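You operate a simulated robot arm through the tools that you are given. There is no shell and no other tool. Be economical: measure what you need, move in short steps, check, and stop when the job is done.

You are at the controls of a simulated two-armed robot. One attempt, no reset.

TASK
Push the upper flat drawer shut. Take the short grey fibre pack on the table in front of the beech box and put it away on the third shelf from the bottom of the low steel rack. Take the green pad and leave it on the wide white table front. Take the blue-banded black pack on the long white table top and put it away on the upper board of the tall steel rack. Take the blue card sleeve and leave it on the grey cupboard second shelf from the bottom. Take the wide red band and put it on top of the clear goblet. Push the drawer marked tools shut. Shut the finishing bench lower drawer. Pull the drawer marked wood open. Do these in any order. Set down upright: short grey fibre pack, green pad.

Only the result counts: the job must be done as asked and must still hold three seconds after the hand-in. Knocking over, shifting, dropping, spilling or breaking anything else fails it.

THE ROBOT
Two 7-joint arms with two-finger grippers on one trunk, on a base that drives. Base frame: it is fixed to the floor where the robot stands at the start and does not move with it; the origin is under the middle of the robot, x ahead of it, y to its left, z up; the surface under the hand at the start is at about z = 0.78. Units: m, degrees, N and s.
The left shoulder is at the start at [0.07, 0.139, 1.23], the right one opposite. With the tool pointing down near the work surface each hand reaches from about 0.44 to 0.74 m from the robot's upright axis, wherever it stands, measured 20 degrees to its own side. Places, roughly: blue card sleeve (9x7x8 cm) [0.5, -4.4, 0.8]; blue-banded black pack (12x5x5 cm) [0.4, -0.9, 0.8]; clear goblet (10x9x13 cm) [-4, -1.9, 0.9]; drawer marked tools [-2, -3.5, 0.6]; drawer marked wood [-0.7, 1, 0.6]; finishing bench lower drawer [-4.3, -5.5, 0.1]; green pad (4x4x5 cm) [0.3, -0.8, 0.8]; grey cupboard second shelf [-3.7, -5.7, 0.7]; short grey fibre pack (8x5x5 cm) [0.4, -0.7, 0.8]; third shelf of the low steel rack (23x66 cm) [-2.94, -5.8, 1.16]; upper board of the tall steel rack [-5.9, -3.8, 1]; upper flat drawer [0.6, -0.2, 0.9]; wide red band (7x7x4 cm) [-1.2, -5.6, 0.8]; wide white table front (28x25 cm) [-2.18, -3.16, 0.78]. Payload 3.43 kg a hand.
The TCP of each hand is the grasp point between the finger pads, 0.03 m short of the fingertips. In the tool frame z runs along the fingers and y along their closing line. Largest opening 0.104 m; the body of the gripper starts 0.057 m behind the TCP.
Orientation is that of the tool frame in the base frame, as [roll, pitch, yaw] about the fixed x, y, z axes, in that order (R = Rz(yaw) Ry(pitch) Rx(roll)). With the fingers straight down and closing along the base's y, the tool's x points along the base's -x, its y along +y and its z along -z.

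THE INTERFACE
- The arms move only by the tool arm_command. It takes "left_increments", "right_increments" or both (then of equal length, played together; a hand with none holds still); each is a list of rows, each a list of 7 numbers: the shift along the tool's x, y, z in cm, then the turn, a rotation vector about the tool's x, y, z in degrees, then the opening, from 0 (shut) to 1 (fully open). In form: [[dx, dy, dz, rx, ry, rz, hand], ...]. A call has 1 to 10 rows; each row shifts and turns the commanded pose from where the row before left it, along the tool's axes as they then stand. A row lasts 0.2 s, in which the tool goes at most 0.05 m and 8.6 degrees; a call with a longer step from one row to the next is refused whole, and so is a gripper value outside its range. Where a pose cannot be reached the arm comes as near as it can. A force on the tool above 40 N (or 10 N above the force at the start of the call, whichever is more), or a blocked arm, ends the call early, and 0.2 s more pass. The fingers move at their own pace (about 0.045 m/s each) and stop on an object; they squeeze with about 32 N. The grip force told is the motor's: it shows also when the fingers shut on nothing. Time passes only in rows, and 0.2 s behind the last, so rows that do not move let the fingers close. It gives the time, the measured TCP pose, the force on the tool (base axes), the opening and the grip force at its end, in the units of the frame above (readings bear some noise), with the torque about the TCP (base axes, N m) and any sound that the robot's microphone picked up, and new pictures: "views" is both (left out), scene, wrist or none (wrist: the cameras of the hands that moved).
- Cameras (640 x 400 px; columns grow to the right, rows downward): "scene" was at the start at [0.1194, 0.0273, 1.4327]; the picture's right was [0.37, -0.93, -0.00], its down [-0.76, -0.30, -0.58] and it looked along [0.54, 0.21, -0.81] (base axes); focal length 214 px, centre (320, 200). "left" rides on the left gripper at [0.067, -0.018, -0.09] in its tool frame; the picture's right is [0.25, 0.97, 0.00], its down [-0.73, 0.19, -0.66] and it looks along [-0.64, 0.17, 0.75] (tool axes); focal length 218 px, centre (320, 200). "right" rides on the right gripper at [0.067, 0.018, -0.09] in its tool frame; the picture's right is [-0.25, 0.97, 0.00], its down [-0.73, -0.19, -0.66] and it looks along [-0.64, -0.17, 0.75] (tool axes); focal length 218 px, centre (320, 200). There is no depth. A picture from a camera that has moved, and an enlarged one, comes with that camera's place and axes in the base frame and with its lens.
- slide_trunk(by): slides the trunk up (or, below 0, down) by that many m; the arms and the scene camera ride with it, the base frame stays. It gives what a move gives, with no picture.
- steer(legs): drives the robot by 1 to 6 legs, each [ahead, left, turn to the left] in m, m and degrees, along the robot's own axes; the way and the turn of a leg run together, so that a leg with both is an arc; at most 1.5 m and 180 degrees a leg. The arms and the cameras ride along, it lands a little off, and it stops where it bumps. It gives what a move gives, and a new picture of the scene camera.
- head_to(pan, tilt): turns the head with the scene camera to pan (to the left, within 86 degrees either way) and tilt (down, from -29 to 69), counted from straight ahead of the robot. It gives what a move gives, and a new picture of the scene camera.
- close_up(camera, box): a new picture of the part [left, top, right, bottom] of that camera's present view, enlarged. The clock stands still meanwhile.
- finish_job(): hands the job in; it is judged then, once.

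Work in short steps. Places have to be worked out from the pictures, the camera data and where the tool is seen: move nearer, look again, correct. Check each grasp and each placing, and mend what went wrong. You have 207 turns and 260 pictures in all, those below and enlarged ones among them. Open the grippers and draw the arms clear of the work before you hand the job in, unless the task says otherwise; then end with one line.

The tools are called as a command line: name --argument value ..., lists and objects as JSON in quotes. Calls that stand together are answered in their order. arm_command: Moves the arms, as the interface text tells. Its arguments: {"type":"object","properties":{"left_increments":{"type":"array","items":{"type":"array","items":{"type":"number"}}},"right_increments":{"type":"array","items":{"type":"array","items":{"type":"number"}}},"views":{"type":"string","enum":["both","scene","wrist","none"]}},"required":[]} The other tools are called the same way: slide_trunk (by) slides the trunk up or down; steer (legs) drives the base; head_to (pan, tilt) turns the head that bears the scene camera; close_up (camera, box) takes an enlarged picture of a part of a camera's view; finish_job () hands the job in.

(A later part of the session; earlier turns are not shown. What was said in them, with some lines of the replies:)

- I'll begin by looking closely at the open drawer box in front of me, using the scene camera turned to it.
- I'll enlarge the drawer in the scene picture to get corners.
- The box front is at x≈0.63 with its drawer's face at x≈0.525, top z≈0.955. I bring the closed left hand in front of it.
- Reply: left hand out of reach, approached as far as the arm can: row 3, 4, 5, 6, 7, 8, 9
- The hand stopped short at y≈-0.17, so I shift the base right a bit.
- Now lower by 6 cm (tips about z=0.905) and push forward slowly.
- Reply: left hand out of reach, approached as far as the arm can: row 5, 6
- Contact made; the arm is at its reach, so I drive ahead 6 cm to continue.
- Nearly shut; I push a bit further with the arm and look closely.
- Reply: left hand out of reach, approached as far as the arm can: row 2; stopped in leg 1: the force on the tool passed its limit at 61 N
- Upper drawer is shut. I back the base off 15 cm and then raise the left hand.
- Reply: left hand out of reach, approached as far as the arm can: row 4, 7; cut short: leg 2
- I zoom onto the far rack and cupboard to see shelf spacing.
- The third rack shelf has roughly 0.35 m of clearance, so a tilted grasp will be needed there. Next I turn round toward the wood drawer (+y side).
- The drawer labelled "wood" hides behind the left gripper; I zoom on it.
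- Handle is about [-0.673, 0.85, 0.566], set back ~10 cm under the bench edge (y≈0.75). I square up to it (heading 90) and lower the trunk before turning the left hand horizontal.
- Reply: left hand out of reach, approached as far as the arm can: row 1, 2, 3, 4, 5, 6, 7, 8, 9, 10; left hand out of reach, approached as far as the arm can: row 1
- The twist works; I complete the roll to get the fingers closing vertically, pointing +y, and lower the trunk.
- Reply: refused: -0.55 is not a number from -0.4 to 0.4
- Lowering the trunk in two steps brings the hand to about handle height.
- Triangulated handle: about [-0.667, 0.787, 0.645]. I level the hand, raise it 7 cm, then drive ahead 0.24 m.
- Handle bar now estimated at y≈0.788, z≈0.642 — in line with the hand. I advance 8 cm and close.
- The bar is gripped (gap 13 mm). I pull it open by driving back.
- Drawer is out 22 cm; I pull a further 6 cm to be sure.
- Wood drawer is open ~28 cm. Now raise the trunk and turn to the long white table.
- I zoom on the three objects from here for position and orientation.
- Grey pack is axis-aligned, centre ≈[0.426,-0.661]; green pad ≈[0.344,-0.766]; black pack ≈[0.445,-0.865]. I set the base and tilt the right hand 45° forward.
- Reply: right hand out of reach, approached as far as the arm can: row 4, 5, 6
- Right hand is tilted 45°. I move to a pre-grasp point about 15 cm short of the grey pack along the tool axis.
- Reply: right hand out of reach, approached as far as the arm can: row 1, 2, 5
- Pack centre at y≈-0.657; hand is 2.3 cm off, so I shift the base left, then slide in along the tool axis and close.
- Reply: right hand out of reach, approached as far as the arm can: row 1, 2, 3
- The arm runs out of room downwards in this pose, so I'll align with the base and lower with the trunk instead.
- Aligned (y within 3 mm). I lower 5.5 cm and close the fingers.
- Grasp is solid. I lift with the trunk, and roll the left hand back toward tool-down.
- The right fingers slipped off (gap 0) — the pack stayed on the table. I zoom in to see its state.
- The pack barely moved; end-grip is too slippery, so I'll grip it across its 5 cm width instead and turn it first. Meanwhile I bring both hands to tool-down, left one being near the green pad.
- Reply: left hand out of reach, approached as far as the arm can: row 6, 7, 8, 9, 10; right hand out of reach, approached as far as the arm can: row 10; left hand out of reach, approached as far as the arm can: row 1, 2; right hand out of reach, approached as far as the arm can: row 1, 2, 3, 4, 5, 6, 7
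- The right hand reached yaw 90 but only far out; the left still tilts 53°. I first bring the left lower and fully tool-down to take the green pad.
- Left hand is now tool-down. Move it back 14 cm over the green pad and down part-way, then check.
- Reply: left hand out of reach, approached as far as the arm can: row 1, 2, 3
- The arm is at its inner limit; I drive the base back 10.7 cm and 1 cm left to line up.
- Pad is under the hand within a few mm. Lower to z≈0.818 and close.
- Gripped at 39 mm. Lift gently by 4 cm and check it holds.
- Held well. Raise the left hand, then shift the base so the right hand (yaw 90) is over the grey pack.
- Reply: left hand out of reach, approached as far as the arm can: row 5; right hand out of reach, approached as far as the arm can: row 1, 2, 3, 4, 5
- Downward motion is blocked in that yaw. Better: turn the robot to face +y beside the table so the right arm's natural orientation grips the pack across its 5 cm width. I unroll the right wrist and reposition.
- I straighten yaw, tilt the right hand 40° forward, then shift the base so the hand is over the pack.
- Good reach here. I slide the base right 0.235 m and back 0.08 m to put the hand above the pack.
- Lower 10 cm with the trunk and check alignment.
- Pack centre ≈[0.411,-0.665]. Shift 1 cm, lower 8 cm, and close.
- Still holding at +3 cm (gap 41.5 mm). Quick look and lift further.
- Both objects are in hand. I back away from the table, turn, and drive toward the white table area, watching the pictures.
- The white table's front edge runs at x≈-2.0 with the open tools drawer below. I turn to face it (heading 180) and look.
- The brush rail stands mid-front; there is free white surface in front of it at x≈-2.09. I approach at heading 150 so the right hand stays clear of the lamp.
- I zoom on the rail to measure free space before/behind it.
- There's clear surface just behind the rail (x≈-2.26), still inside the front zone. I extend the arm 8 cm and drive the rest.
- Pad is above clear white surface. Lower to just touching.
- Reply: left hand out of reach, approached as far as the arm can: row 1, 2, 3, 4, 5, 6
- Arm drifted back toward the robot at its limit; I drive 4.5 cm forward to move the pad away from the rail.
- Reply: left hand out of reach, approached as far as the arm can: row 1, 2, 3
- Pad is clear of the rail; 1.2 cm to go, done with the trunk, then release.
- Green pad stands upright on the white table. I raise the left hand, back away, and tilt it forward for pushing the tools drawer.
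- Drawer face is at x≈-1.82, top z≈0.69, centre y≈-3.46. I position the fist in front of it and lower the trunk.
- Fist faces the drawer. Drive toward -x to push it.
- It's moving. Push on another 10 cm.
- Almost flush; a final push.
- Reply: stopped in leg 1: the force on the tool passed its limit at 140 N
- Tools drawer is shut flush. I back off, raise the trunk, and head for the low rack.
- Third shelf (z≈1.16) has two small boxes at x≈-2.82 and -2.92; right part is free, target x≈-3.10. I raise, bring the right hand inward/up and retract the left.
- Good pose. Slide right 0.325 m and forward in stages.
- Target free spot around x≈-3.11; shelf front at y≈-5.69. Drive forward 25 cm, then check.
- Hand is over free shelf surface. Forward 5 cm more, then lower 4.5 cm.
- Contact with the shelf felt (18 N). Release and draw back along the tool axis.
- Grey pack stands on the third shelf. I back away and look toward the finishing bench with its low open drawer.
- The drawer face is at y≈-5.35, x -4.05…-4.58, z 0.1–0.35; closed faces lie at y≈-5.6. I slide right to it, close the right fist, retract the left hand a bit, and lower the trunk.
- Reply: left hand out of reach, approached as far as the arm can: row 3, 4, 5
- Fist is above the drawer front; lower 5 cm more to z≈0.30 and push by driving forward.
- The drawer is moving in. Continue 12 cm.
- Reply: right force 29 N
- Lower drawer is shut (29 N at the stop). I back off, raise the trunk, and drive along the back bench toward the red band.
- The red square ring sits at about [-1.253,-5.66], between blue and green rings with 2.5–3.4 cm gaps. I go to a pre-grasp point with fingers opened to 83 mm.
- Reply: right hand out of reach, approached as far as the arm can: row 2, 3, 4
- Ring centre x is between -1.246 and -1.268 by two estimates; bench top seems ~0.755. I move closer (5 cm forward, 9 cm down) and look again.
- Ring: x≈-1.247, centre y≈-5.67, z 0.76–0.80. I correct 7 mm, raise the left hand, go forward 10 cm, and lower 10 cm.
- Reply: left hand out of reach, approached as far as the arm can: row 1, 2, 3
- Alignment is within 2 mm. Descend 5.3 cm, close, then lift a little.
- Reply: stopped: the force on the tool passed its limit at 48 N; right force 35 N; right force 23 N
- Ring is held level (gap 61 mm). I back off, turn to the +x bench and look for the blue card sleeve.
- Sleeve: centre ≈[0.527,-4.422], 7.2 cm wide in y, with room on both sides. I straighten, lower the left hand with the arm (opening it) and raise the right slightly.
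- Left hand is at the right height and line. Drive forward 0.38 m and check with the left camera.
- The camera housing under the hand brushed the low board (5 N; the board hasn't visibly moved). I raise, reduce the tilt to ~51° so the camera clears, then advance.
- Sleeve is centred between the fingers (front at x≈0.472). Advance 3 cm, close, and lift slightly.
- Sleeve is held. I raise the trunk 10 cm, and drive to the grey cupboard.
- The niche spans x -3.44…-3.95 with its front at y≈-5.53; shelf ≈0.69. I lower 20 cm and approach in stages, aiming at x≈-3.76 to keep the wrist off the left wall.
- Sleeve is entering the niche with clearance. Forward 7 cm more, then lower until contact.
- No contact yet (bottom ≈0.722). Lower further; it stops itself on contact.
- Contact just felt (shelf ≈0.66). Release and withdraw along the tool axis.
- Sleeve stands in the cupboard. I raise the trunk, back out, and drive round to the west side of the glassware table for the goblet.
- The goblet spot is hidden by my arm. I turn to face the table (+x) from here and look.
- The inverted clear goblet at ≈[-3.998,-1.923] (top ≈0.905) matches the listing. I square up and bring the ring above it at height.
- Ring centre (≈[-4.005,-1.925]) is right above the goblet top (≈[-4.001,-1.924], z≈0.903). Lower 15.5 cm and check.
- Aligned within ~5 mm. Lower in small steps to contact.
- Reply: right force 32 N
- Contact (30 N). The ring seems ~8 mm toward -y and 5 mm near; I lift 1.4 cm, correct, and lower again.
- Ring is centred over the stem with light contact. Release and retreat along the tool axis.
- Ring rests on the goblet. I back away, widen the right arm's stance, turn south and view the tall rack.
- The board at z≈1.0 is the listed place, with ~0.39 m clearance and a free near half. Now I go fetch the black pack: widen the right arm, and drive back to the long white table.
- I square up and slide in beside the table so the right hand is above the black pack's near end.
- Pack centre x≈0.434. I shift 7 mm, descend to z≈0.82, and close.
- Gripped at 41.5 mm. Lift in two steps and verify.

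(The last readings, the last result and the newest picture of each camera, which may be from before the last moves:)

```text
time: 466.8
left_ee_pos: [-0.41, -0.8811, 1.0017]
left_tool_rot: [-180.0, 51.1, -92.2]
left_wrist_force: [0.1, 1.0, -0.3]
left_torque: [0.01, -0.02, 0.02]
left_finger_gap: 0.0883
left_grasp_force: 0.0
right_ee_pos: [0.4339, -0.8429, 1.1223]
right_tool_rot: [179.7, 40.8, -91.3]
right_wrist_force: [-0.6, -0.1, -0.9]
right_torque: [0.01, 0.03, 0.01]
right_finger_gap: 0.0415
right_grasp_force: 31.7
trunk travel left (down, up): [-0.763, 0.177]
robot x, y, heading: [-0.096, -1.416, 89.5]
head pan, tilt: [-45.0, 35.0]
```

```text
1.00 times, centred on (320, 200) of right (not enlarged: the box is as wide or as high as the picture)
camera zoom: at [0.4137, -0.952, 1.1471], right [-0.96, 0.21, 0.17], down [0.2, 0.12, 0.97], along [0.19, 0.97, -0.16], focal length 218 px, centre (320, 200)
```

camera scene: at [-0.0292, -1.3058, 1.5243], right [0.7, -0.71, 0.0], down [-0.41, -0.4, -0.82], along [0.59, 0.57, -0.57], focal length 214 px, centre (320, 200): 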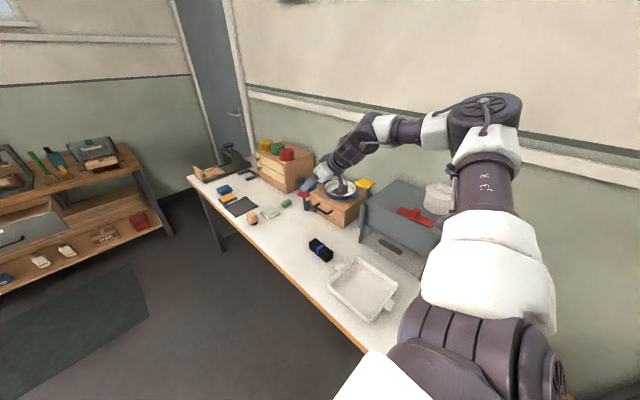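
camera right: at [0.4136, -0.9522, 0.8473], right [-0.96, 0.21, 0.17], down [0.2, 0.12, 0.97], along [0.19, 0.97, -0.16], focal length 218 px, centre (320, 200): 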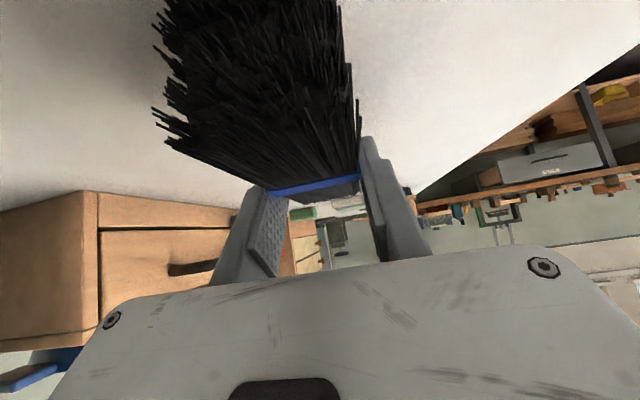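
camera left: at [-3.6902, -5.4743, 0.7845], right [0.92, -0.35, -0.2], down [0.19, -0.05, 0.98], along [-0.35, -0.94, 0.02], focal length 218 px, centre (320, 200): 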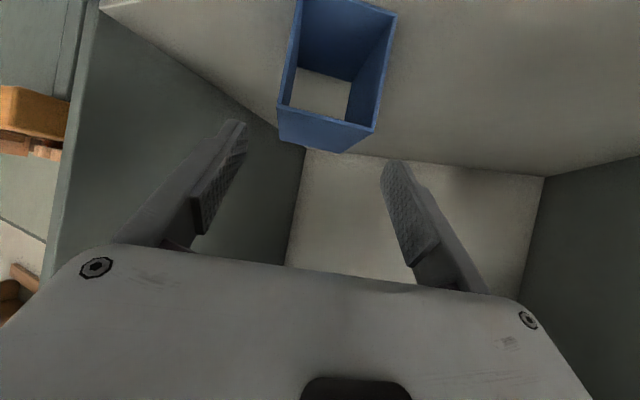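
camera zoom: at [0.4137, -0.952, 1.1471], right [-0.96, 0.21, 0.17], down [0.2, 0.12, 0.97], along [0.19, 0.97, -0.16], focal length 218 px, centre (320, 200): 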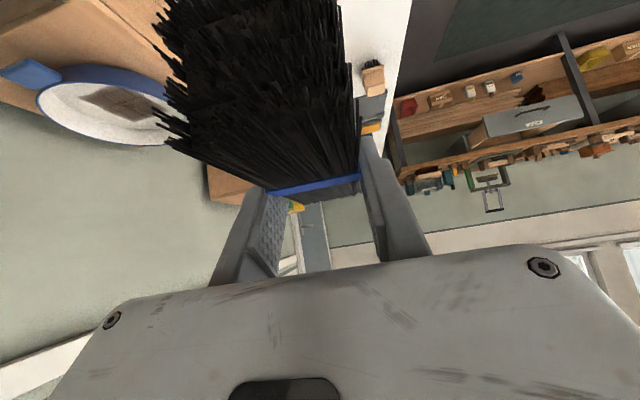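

Pack is held. Drive to the tall rack.

steer --legs '[[0, 0.52, 0], [0, 0, -179.5], [1.45, 0, 0], [1.5, 0, 0]]'

steer --legs '[[0, -1.35, 0], [0, -1.35, 0], [0, -1.35, 0], [0, 0, -90]]'

head_to --pan -20 --tilt 25

```text
time: 490.8
left_ee_pos: [-0.1805, -4.8554, 1.0011]
left_tool_rot: [180.0, 51.2, 90.4]
left_wrist_force: [-0.7, 0.4, -0.4]
left_torque: [0.02, -0.01, 0.01]
left_finger_gap: 0.0885
left_grasp_force: 0.1
right_ee_pos: [-1.0224, -4.9338, 1.1228]
right_tool_rot: [179.8, 40.8, 91.5]
right_wrist_force: [-0.4, 0.3, -1.5]
right_torque: [0.01, -0.01, 0.0]
right_finger_gap: 0.0415
right_grasp_force: 31.9
trunk travel left (down, up): [-0.763, 0.177]
robot x, y, heading: [-0.5229, -4.3348, -87.8]
head pan, tilt: [-45.0, 35.0]
camera scene: at [-0.5796, -4.4491, 1.4983], right [-0.73, 0.68, 0.0], down [0.39, 0.42, -0.82], along [-0.56, -0.6, -0.57], focal length 214 px, centre (320, 200)
```

scene: 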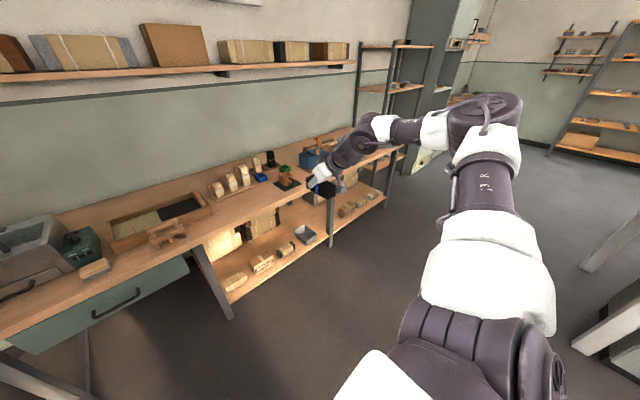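

```text
time: 514.1
left_ee_pos: [-5.0877, -4.8922, 1.0001]
left_tool_rot: [-179.9, 51.0, -0.1]
left_wrist_force: [-0.5, -0.5, 0.0]
left_torque: [0.01, 0.0, -0.02]
left_finger_gap: 0.0883
left_grasp_force: 0.0
right_ee_pos: [-5.1581, -4.0513, 1.1215]
right_tool_rot: [179.9, 40.7, 0.8]
right_wrist_force: [0.0, 0.2, -1.4]
right_torque: [-0.02, -0.01, 0.01]
right_finger_gap: 0.0418
right_grasp_force: 32.2
trunk travel left (down, up): [-0.763, 0.177]
robot x, y, heading: [-4.5615, -4.5573, -178.3]
head pan, tilt: [-45.0, 35.0]
camera scene: at [-4.6758, -4.4956, 1.4982], right [0.69, 0.73, 0.0], down [0.42, -0.39, -0.82], along [-0.6, 0.56, -0.57], focal length 214 px, centre (320, 200)
```

scene: 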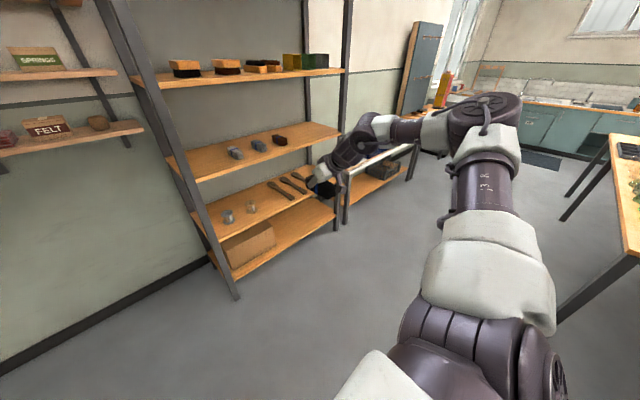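

```text
time: 515.0
left_ee_pos: [-5.0882, -4.8924, 0.9995]
left_tool_rot: [-179.9, 51.1, 0.0]
left_wrist_force: [-0.2, -0.2, 1.1]
left_torque: [0.0, -0.01, -0.03]
left_finger_gap: 0.0885
left_grasp_force: 0.1
right_ee_pos: [-5.1572, -4.0504, 1.1217]
right_tool_rot: [179.8, 40.8, 0.7]
right_wrist_force: [0.4, -0.4, -1.7]
right_torque: [0.03, 0.01, 0.0]
right_finger_gap: 0.0418
right_grasp_force: 32.4
trunk travel left (down, up): [-0.763, 0.177]
robot x, y, heading: [-4.5599, -4.559, -178.5]
head pan, tilt: [-20.0, 25.0]
camera scene: at [-4.6991, -4.5268, 1.514], right [0.32, 0.95, 0.0], down [0.4, -0.13, -0.91], along [-0.86, 0.29, -0.42], focal length 214 px, centre (320, 200)
```

scene: 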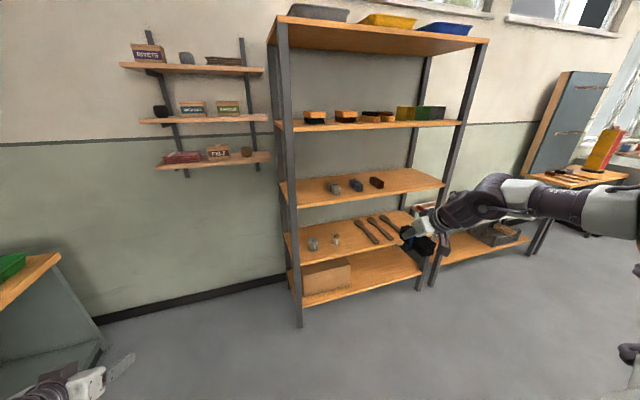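

Third board (z≈0.99) is free at y≈-3.52 (items at -4.01, -3.87, -3.71). I move the left hand aside, then approach.

arm_command --left_increments '[[1.3, 4, -1.55, 0, 0, 0, 0.5], [1.3, 4, -1.55, 0, 0, 0, 0], [1.3, 4, -1.55, 0, 0, 0, 0], [1.3, 4, -1.55, 0, 0, 0, 0], [1.3, 4, -1.55, 0, 0, 0, 0]]' --views "none"

steer --legs '[[0, -0.515, -1.5], [0.42, 0, 0]]'

slide_trunk --by -0.04

close_up --camera "right" --box '[0, 0, 640, 400]'

```text
time: 516.2
left_ee_pos: [-4.9847, -5.093, 0.9944]
left_tool_rot: [-179.9, 51.2, -0.1]
left_wrist_force: [0.8, 0.0, -0.1]
left_torque: [-0.02, -0.02, -0.02]
left_finger_gap: 0.0
left_grasp_force: 16.0
right_ee_pos: [-5.1561, -4.0502, 1.1235]
right_tool_rot: [179.8, 40.8, 0.8]
right_wrist_force: [0.3, -1.6, -1.4]
right_torque: [-0.02, 0.01, 0.0]
right_finger_gap: 0.0417
right_grasp_force: 31.8
trunk travel left (down, up): [-0.763, 0.177]
robot x, y, heading: [-4.5655, -4.5574, -178.3]
head pan, tilt: [-20.0, 25.0]
```

```text
time: 521.4
left_ee_pos: [-5.415, -4.5724, 0.9962]
left_tool_rot: [180.0, 51.2, -0.8]
left_wrist_force: [-0.5, -0.4, -0.5]
left_torque: [0.04, 0.01, -0.03]
left_finger_gap: 0.0
left_grasp_force: 32.3
right_ee_pos: [-5.575, -3.5301, 1.1236]
right_tool_rot: [179.8, 40.8, 0.0]
right_wrist_force: [-0.1, 0.4, -1.1]
right_torque: [0.02, 0.03, 0.0]
right_finger_gap: 0.0414
right_grasp_force: 31.9
trunk travel left (down, up): [-0.763, 0.177]
robot x, y, heading: [-4.987, -4.0424, -179.1]
head pan, tilt: [-20.0, 25.0]
camera scene: at [-5.1219, -4.0115, 1.5141], right [0.33, 0.95, 0.0], down [0.4, -0.14, -0.91], along [-0.86, 0.3, -0.42], focal length 214 px, centre (320, 200)
```

scene: 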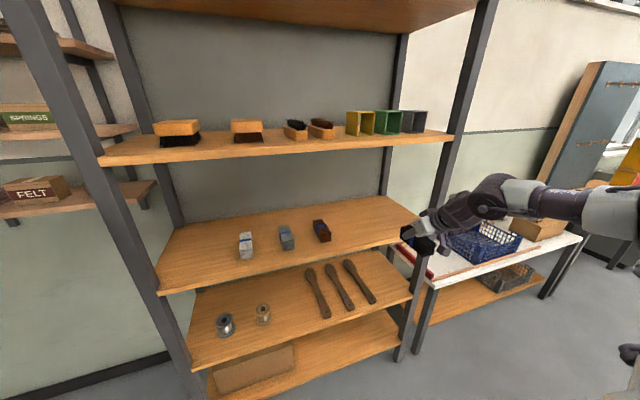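

```text
time: 522.2
left_ee_pos: [-5.4164, -4.5724, 0.9556]
left_tool_rot: [179.9, 51.2, -0.7]
left_wrist_force: [-0.2, -0.2, -0.1]
left_torque: [0.01, -0.04, -0.04]
left_finger_gap: 0.0
left_grasp_force: 31.9
right_ee_pos: [-5.5761, -3.5306, 1.0834]
right_tool_rot: [179.8, 40.8, 0.1]
right_wrist_force: [0.2, -0.6, -0.7]
right_torque: [-0.02, -0.02, 0.0]
right_finger_gap: 0.0419
right_grasp_force: 32.2
trunk travel left (down, up): [-0.723, 0.217]
robot x, y, heading: [-4.9873, -4.04, -179.1]
head pan, tilt: [-20.0, 25.0]
```

```text
1.00 times, centred on (320, 200) of right (not enlarged: the box is as wide or as high as the picture)
camera zoom: at [-5.4667, -3.5466, 1.1073], right [-0.19, -0.97, 0.17], down [-0.12, 0.19, 0.97], along [-0.97, 0.16, -0.16], focal length 218 px, centre (320, 200)
```

zoom: 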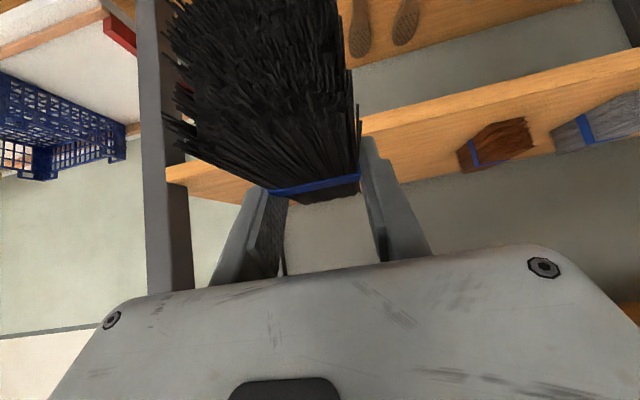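

The forearm would swing near the right post in this wide pose, so I bring the right arm inward 17 cm and shift the base right to compensate.

arm_command --right_increments '[[0, 4.3, 0, 0, 0, 0, 0], [0, 4.3, 0, 0, 0, 0, 0], [0, 4.3, 0, 0, 0, 0, 0], [0, 4.1, 0, 0, 0, 0, 0]]' --views "none"

steer --legs '[[0.12, -0.125, -0.9]]'

head_to --pan -40 --tilt 30

```text
time: 523.2
left_ee_pos: [-5.4159, -4.5744, 0.9527]
left_tool_rot: [-179.8, 51.2, -0.6]
left_wrist_force: [-0.6, -0.9, 0.7]
left_torque: [0.0, 0.01, 0.02]
left_finger_gap: 0.0
left_grasp_force: 32.0
right_ee_pos: [-5.5765, -3.7032, 1.0844]
right_tool_rot: [179.9, 40.7, 0.1]
right_wrist_force: [0.1, 0.3, -1.4]
right_torque: [0.03, -0.02, -0.01]
right_finger_gap: 0.0413
right_grasp_force: 31.6
trunk travel left (down, up): [-0.723, 0.217]
robot x, y, heading: [-4.9879, -4.0422, -179.3]
head pan, tilt: [-20.0, 25.0]
```

```text
time: 524.7
left_ee_pos: [-5.5433, -4.4462, 0.9549]
left_tool_rot: [-179.9, 51.3, -1.3]
left_wrist_force: [-0.2, -0.3, -0.4]
left_torque: [0.0, 0.02, -0.03]
left_finger_gap: 0.0
left_grasp_force: 31.8
right_ee_pos: [-5.6927, -3.5712, 1.0854]
right_tool_rot: [179.9, 40.9, -0.6]
right_wrist_force: [0.3, 0.0, -0.6]
right_torque: [0.0, -0.01, -0.04]
right_finger_gap: 0.0415
right_grasp_force: 31.7
trunk travel left (down, up): [-0.723, 0.217]
robot x, y, heading: [-5.1078, -3.9154, -180.0]
head pan, tilt: [-20.0, 25.0]
camera scene: at [-5.2427, -3.8883, 1.4742], right [0.34, 0.94, 0.0], down [0.4, -0.14, -0.91], along [-0.85, 0.31, -0.42], focal length 214 px, centre (320, 200)
```

scene: 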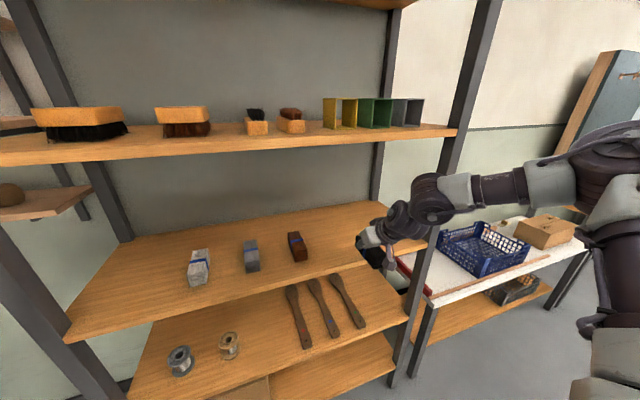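

```text
time: 525.6
left_ee_pos: [-5.5455, -4.443, 0.9555]
left_tool_rot: [179.9, 51.2, -1.5]
left_wrist_force: [-0.1, -0.2, 0.4]
left_torque: [-0.03, 0.02, -0.01]
left_finger_gap: 0.0
left_grasp_force: 31.5
right_ee_pos: [-5.694, -3.5689, 1.0832]
right_tool_rot: [179.6, 40.9, -0.8]
right_wrist_force: [0.4, 0.1, -1.4]
right_torque: [-0.04, 0.02, 0.03]
right_finger_gap: 0.0415
right_grasp_force: 31.9
trunk travel left (down, up): [-0.723, 0.217]
robot x, y, heading: [-5.111, -3.9177, -179.7]
head pan, tilt: [-40.0, 30.0]
camera scene: at [-5.2271, -3.8597, 1.466], right [0.64, 0.77, 0.0], down [0.38, -0.32, -0.87], along [-0.67, 0.55, -0.5], focal length 214 px, centre (320, 200)
```

scene: 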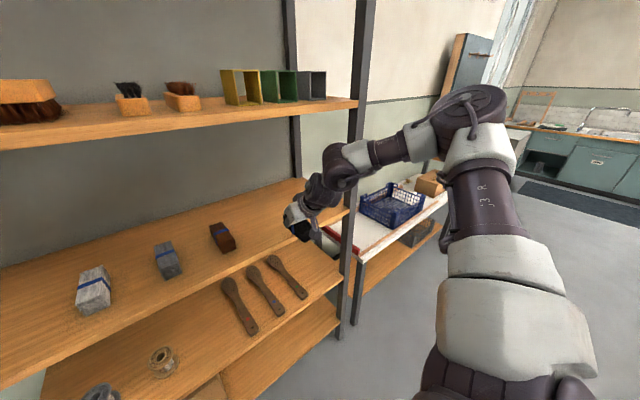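

The forearm is too near the right post for full insertion here; the left end of the board (y≈-4.17) is free and clear of posts. I back out and go there.

steer --legs '[[-0.2, 0, 0], [0, 0.6, -0.3], [0.2, 0, 0]]'

close_up --camera "scene" --box '[120, 80, 520, 330]'

close_up --camera "right" --box '[0, 0, 640, 400]'

```text
time: 531.3
left_ee_pos: [-5.545, -5.0324, 0.9557]
left_tool_rot: [-180.0, 51.2, -2.0]
left_wrist_force: [-0.8, 0.2, 0.2]
left_torque: [-0.02, -0.01, -0.03]
left_finger_gap: 0.0
left_grasp_force: 31.8
right_ee_pos: [-5.6849, -4.1572, 1.0852]
right_tool_rot: [179.7, 40.8, -1.2]
right_wrist_force: [0.4, -0.1, -0.2]
right_torque: [-0.04, -0.01, -0.02]
right_finger_gap: 0.0414
right_grasp_force: 32.2
trunk travel left (down, up): [-0.723, 0.217]
robot x, y, heading: [-5.1052, -4.5124, 179.6]
head pan, tilt: [-40.0, 30.0]
camera scene: at [-5.2216, -4.4521, 1.4662], right [0.65, 0.76, 0.0], down [0.38, -0.32, -0.87], along [-0.66, 0.56, -0.5], focal length 214 px, centre (320, 200)
```

scene: 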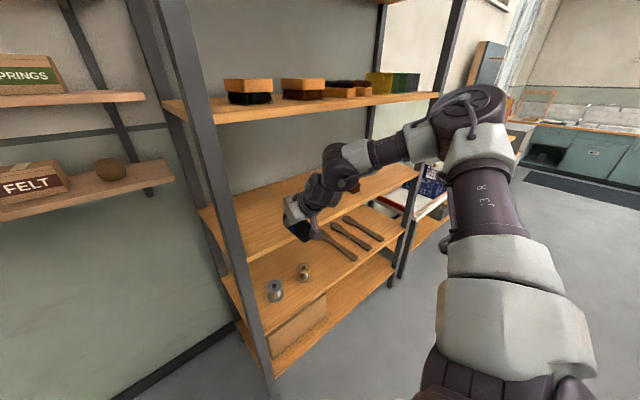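

```text
1.60 times, centred on (320, 205) of scene
camera zoom: at [-5.2216, -4.4521, 1.4662], right [0.65, 0.76, 0.0], down [0.38, -0.32, -0.87], along [-0.66, 0.56, -0.5], focal length 343 px, centre (320, 192)
```

zoom: 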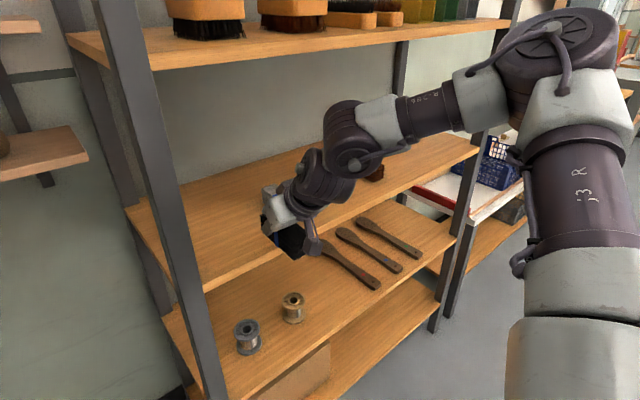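

```text
1.00 times, centred on (320, 200) of right (not enlarged: the box is as wide or as high as the picture)
camera zoom: at [-5.5778, -4.1764, 1.1097], right [-0.21, -0.96, 0.17], down [-0.12, 0.2, 0.97], along [-0.97, 0.18, -0.16], focal length 218 px, centre (320, 200)
```

zoom: 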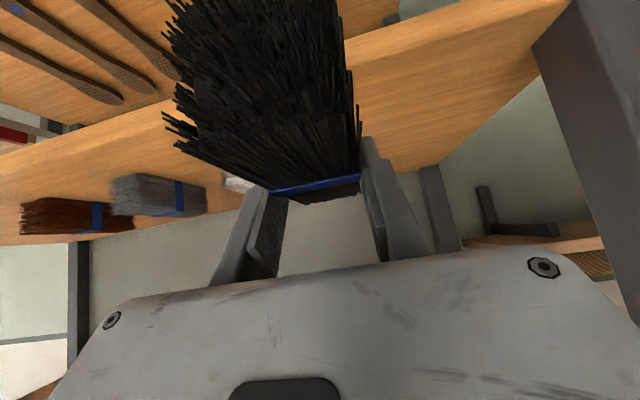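

Clear of the neighbouring item (y≥-4.03) and the post. Forward 18 cm, then lower to contact.

steer --legs '[[0.18, 0, 0]]'

slide_trunk --by -0.04

close_up --camera "right" --box '[0, 0, 640, 400]'

```text
time: 532.9
left_ee_pos: [-5.7292, -5.0321, 0.9563]
left_tool_rot: [179.9, 51.2, -1.9]
left_wrist_force: [0.2, -1.0, 0.0]
left_torque: [0.0, 0.02, 0.02]
left_finger_gap: 0.0002
left_grasp_force: 32.0
right_ee_pos: [-5.8703, -4.1569, 1.0845]
right_tool_rot: [179.8, 40.9, -1.1]
right_wrist_force: [0.3, 0.2, -1.1]
right_torque: [-0.01, 0.01, -0.02]
right_finger_gap: 0.0417
right_grasp_force: 32.3
trunk travel left (down, up): [-0.723, 0.217]
robot x, y, heading: [-5.2892, -4.5098, 179.7]
head pan, tilt: [-40.0, 30.0]
camera scene: at [-5.4048, -4.4515, 1.4662], right [0.65, 0.76, 0.0], down [0.38, -0.32, -0.87], along [-0.66, 0.56, -0.5], focal length 214 px, centre (320, 200)
```

scene: 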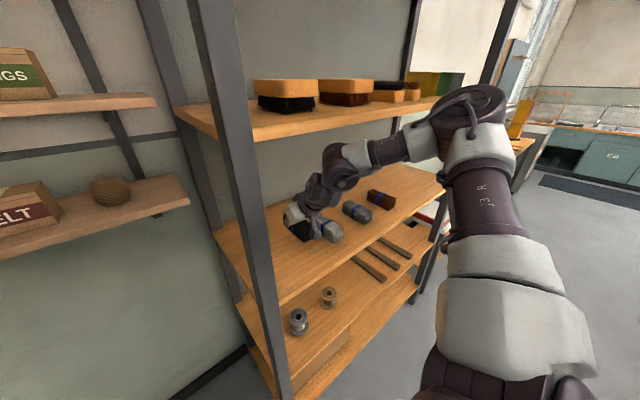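

```text
time: 533.7
left_ee_pos: [-5.7281, -5.0336, 0.9151]
left_tool_rot: [-180.0, 51.1, -1.8]
left_wrist_force: [-0.2, 0.0, 0.6]
left_torque: [-0.01, 0.01, -0.01]
left_finger_gap: 0.0
left_grasp_force: 32.2
right_ee_pos: [-5.8712, -4.1571, 1.0452]
right_tool_rot: [179.7, 40.7, -1.2]
right_wrist_force: [0.2, 0.3, 0.1]
right_torque: [0.0, -0.01, -0.01]
right_finger_gap: 0.0415
right_grasp_force: 31.8
trunk travel left (down, up): [-0.683, 0.257]
robot x, y, heading: [-5.2912, -4.5137, 180.0]
head pan, tilt: [-40.0, 30.0]
```

```text
1.00 times, centred on (320, 200) of right (not enlarged: the box is as wide or as high as the picture)
camera zoom: at [-5.7623, -4.1762, 1.0694], right [-0.21, -0.96, 0.17], down [-0.12, 0.2, 0.97], along [-0.97, 0.18, -0.16], focal length 218 px, centre (320, 200)
```

zoom: 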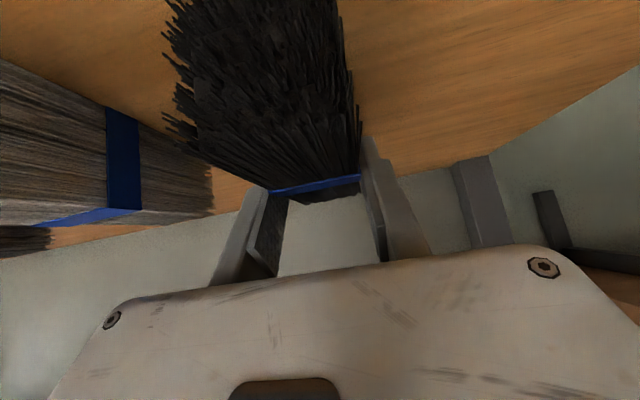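

slide_trunk --by -0.011

slide_trunk --by -0.006

```text
time: 534.3
left_ee_pos: [-5.7264, -5.0333, 0.9059]
left_tool_rot: [-180.0, 51.3, -1.9]
left_wrist_force: [-1.3, 0.0, 0.0]
left_torque: [-0.03, 0.0, 0.01]
left_finger_gap: 0.0
left_grasp_force: 31.0
right_ee_pos: [-5.87, -4.1582, 1.0412]
right_tool_rot: [179.9, 41.9, -1.2]
right_wrist_force: [-3.9, 9.1, 37.1]
right_torque: [0.35, 0.52, -0.01]
right_finger_gap: 0.0418
right_grasp_force: 32.4
trunk travel left (down, up): [-0.672, 0.268]
robot x, y, heading: [-5.2905, -4.5091, 179.7]
head pan, tilt: [-40.0, 30.0]
```

```text
time: 534.6
left_ee_pos: [-5.7277, -5.0337, 0.9021]
left_tool_rot: [-179.8, 51.2, -2.1]
left_wrist_force: [-0.3, -0.4, -0.2]
left_torque: [-0.01, 0.01, 0.02]
left_finger_gap: 0.0
left_grasp_force: 32.4
right_ee_pos: [-5.8718, -4.1587, 1.0381]
right_tool_rot: [179.8, 41.8, -1.1]
right_wrist_force: [7.3, -0.9, 15.6]
right_torque: [0.14, -0.85, -0.03]
right_finger_gap: 0.0418
right_grasp_force: 31.8
trunk travel left (down, up): [-0.67, 0.27]
robot x, y, heading: [-5.2881, -4.5096, 179.5]
head pan, tilt: [-40.0, 30.0]
stopped: the force on the tool passed its limit at 53 N (the readings are from after the stop); the commanded pose is now the measured one
```

Firm contact with the board. Release gently and withdraw.

arm_command --right_increments '[[0, 0, 0, 0, 0, 0, 0.5], [0, 0, 0, 0, 0, 0, 0.6], [0, 0, 0, 0, 0, 0, 0.6], [0, 0, -1.5, 0, 0, 0, 0.6], [0, 0, -3, 0, 0, 0, 0.6], [0, 0, -4, 0, 0, 0, 0.6]]' --views "wrist"

```text
time: 536.0
left_ee_pos: [-5.7263, -5.0336, 0.9027]
left_tool_rot: [180.0, 51.1, -2.0]
left_wrist_force: [-0.1, 0.3, -0.6]
left_torque: [0.02, 0.01, -0.03]
left_finger_gap: 0.0001
left_grasp_force: 32.0
right_ee_pos: [-5.8152, -4.1602, 1.1011]
right_tool_rot: [179.8, 41.7, -1.0]
right_wrist_force: [-0.5, -0.3, 0.1]
right_torque: [-0.03, -0.02, 0.01]
right_finger_gap: 0.0624
right_grasp_force: 0.0
trunk travel left (down, up): [-0.67, 0.27]
robot x, y, heading: [-5.2901, -4.5131, 179.8]
head pan, tilt: [-40.0, 30.0]
camera right: at [-5.7058, -4.1791, 1.124], right [-0.2, -0.96, 0.17], down [-0.11, 0.2, 0.97], along [-0.97, 0.18, -0.14], focal length 218 px, centre (320, 200)
```

right: 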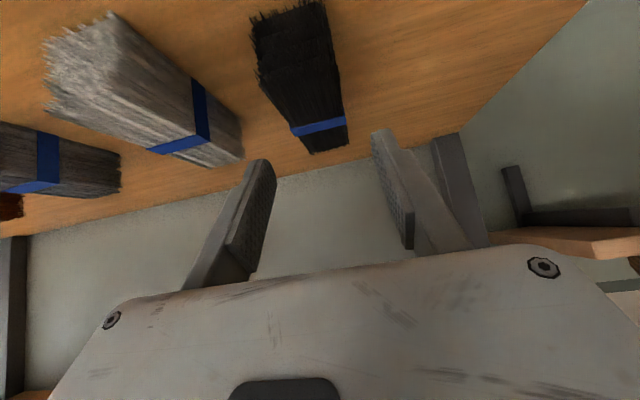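

Black pack sits on the board beside similar banded packs. I drive back clear and take a final look.

steer --legs '[[-0.5, 0, 0]]'

close_up --camera "scene" --box '[150, 80, 450, 280]'

```text
time: 538.9
left_ee_pos: [-5.2386, -5.0337, 0.9016]
left_tool_rot: [-179.9, 51.1, -2.1]
left_wrist_force: [1.4, -0.4, -0.2]
left_torque: [-0.01, 0.02, -0.03]
left_finger_gap: 0.0
left_grasp_force: 31.7
right_ee_pos: [-5.3226, -4.1605, 1.1009]
right_tool_rot: [179.8, 41.5, -1.3]
right_wrist_force: [-0.6, 0.8, 0.8]
right_torque: [-0.04, 0.02, 0.05]
right_finger_gap: 0.0623
right_grasp_force: 0.0
trunk travel left (down, up): [-0.67, 0.27]
robot x, y, heading: [-4.7929, -4.5144, 179.6]
head pan, tilt: [-40.0, 30.0]
camera scene: at [-4.913, -4.4539, 1.4131], right [0.65, 0.76, 0.0], down [0.38, -0.32, -0.87], along [-0.66, 0.56, -0.5], focal length 214 px, centre (320, 200)
```

scene: 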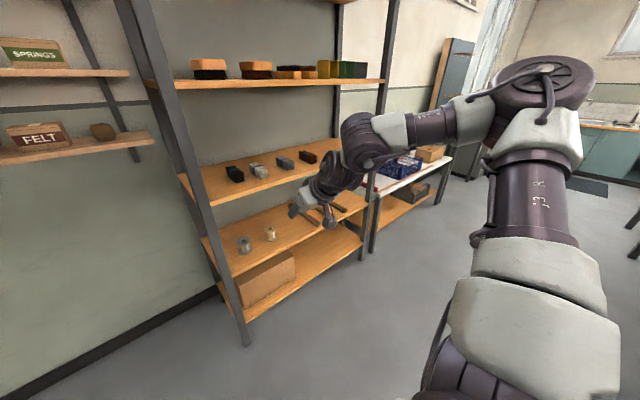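

```text
2.00 times, centred on (300, 180) of scene
camera zoom: at [-4.913, -4.4539, 1.4131], right [0.65, 0.76, 0.0], down [0.38, -0.32, -0.87], along [-0.66, 0.56, -0.5], focal length 429 px, centre (360, 240)
```

zoom: 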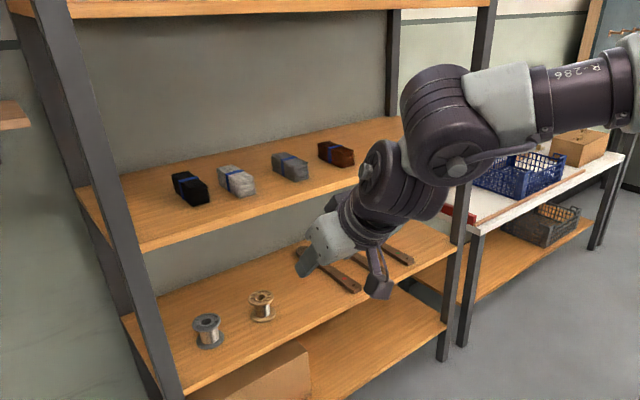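

All nine jobs are done; I open both grippers in free space and hand in.

arm_command --left_increments '[[0, 0, 0, 0, 0, 0, 1], [0, 0, 0, 0, 0, 0, 1], [0, 0, 0, 0, 0, 0, 1], [0, 0, 0, 0, 0, 0, 1], [0, 0, 0, 0, 0, 0, 1]]' --right_increments '[[0, 0, 0, 0, 0, 0, 1], [0, 0, 0, 0, 0, 0, 1], [0, 0, 0, 0, 0, 0, 1], [0, 0, 0, 0, 0, 0, 1], [0, 0, 0, 0, 0, 0, 1]]' --views "none"

finish_job

```text
time: 540.1
left_ee_pos: [-5.2361, -5.0344, 0.9025]
left_tool_rot: [-179.9, 51.1, -2.1]
left_wrist_force: [-0.8, 0.1, 0.1]
left_torque: [0.01, -0.02, -0.03]
left_finger_gap: 0.1042
left_grasp_force: 0.1
right_ee_pos: [-5.3226, -4.1604, 1.1]
right_tool_rot: [179.8, 41.4, -1.4]
right_wrist_force: [0.0, -0.8, -0.3]
right_torque: [0.0, 0.01, 0.0]
right_finger_gap: 0.1038
right_grasp_force: 0.0
trunk travel left (down, up): [-0.67, 0.27]
robot x, y, heading: [-4.7959, -4.5139, 179.3]
head pan, tilt: [-40.0, 30.0]
```

```text
The job is handed in.
```

All nine jobs are done and handed in; the one slip was a light brush (about 5 N) against a low board beside the blue card sleeve, which did not visibly move.
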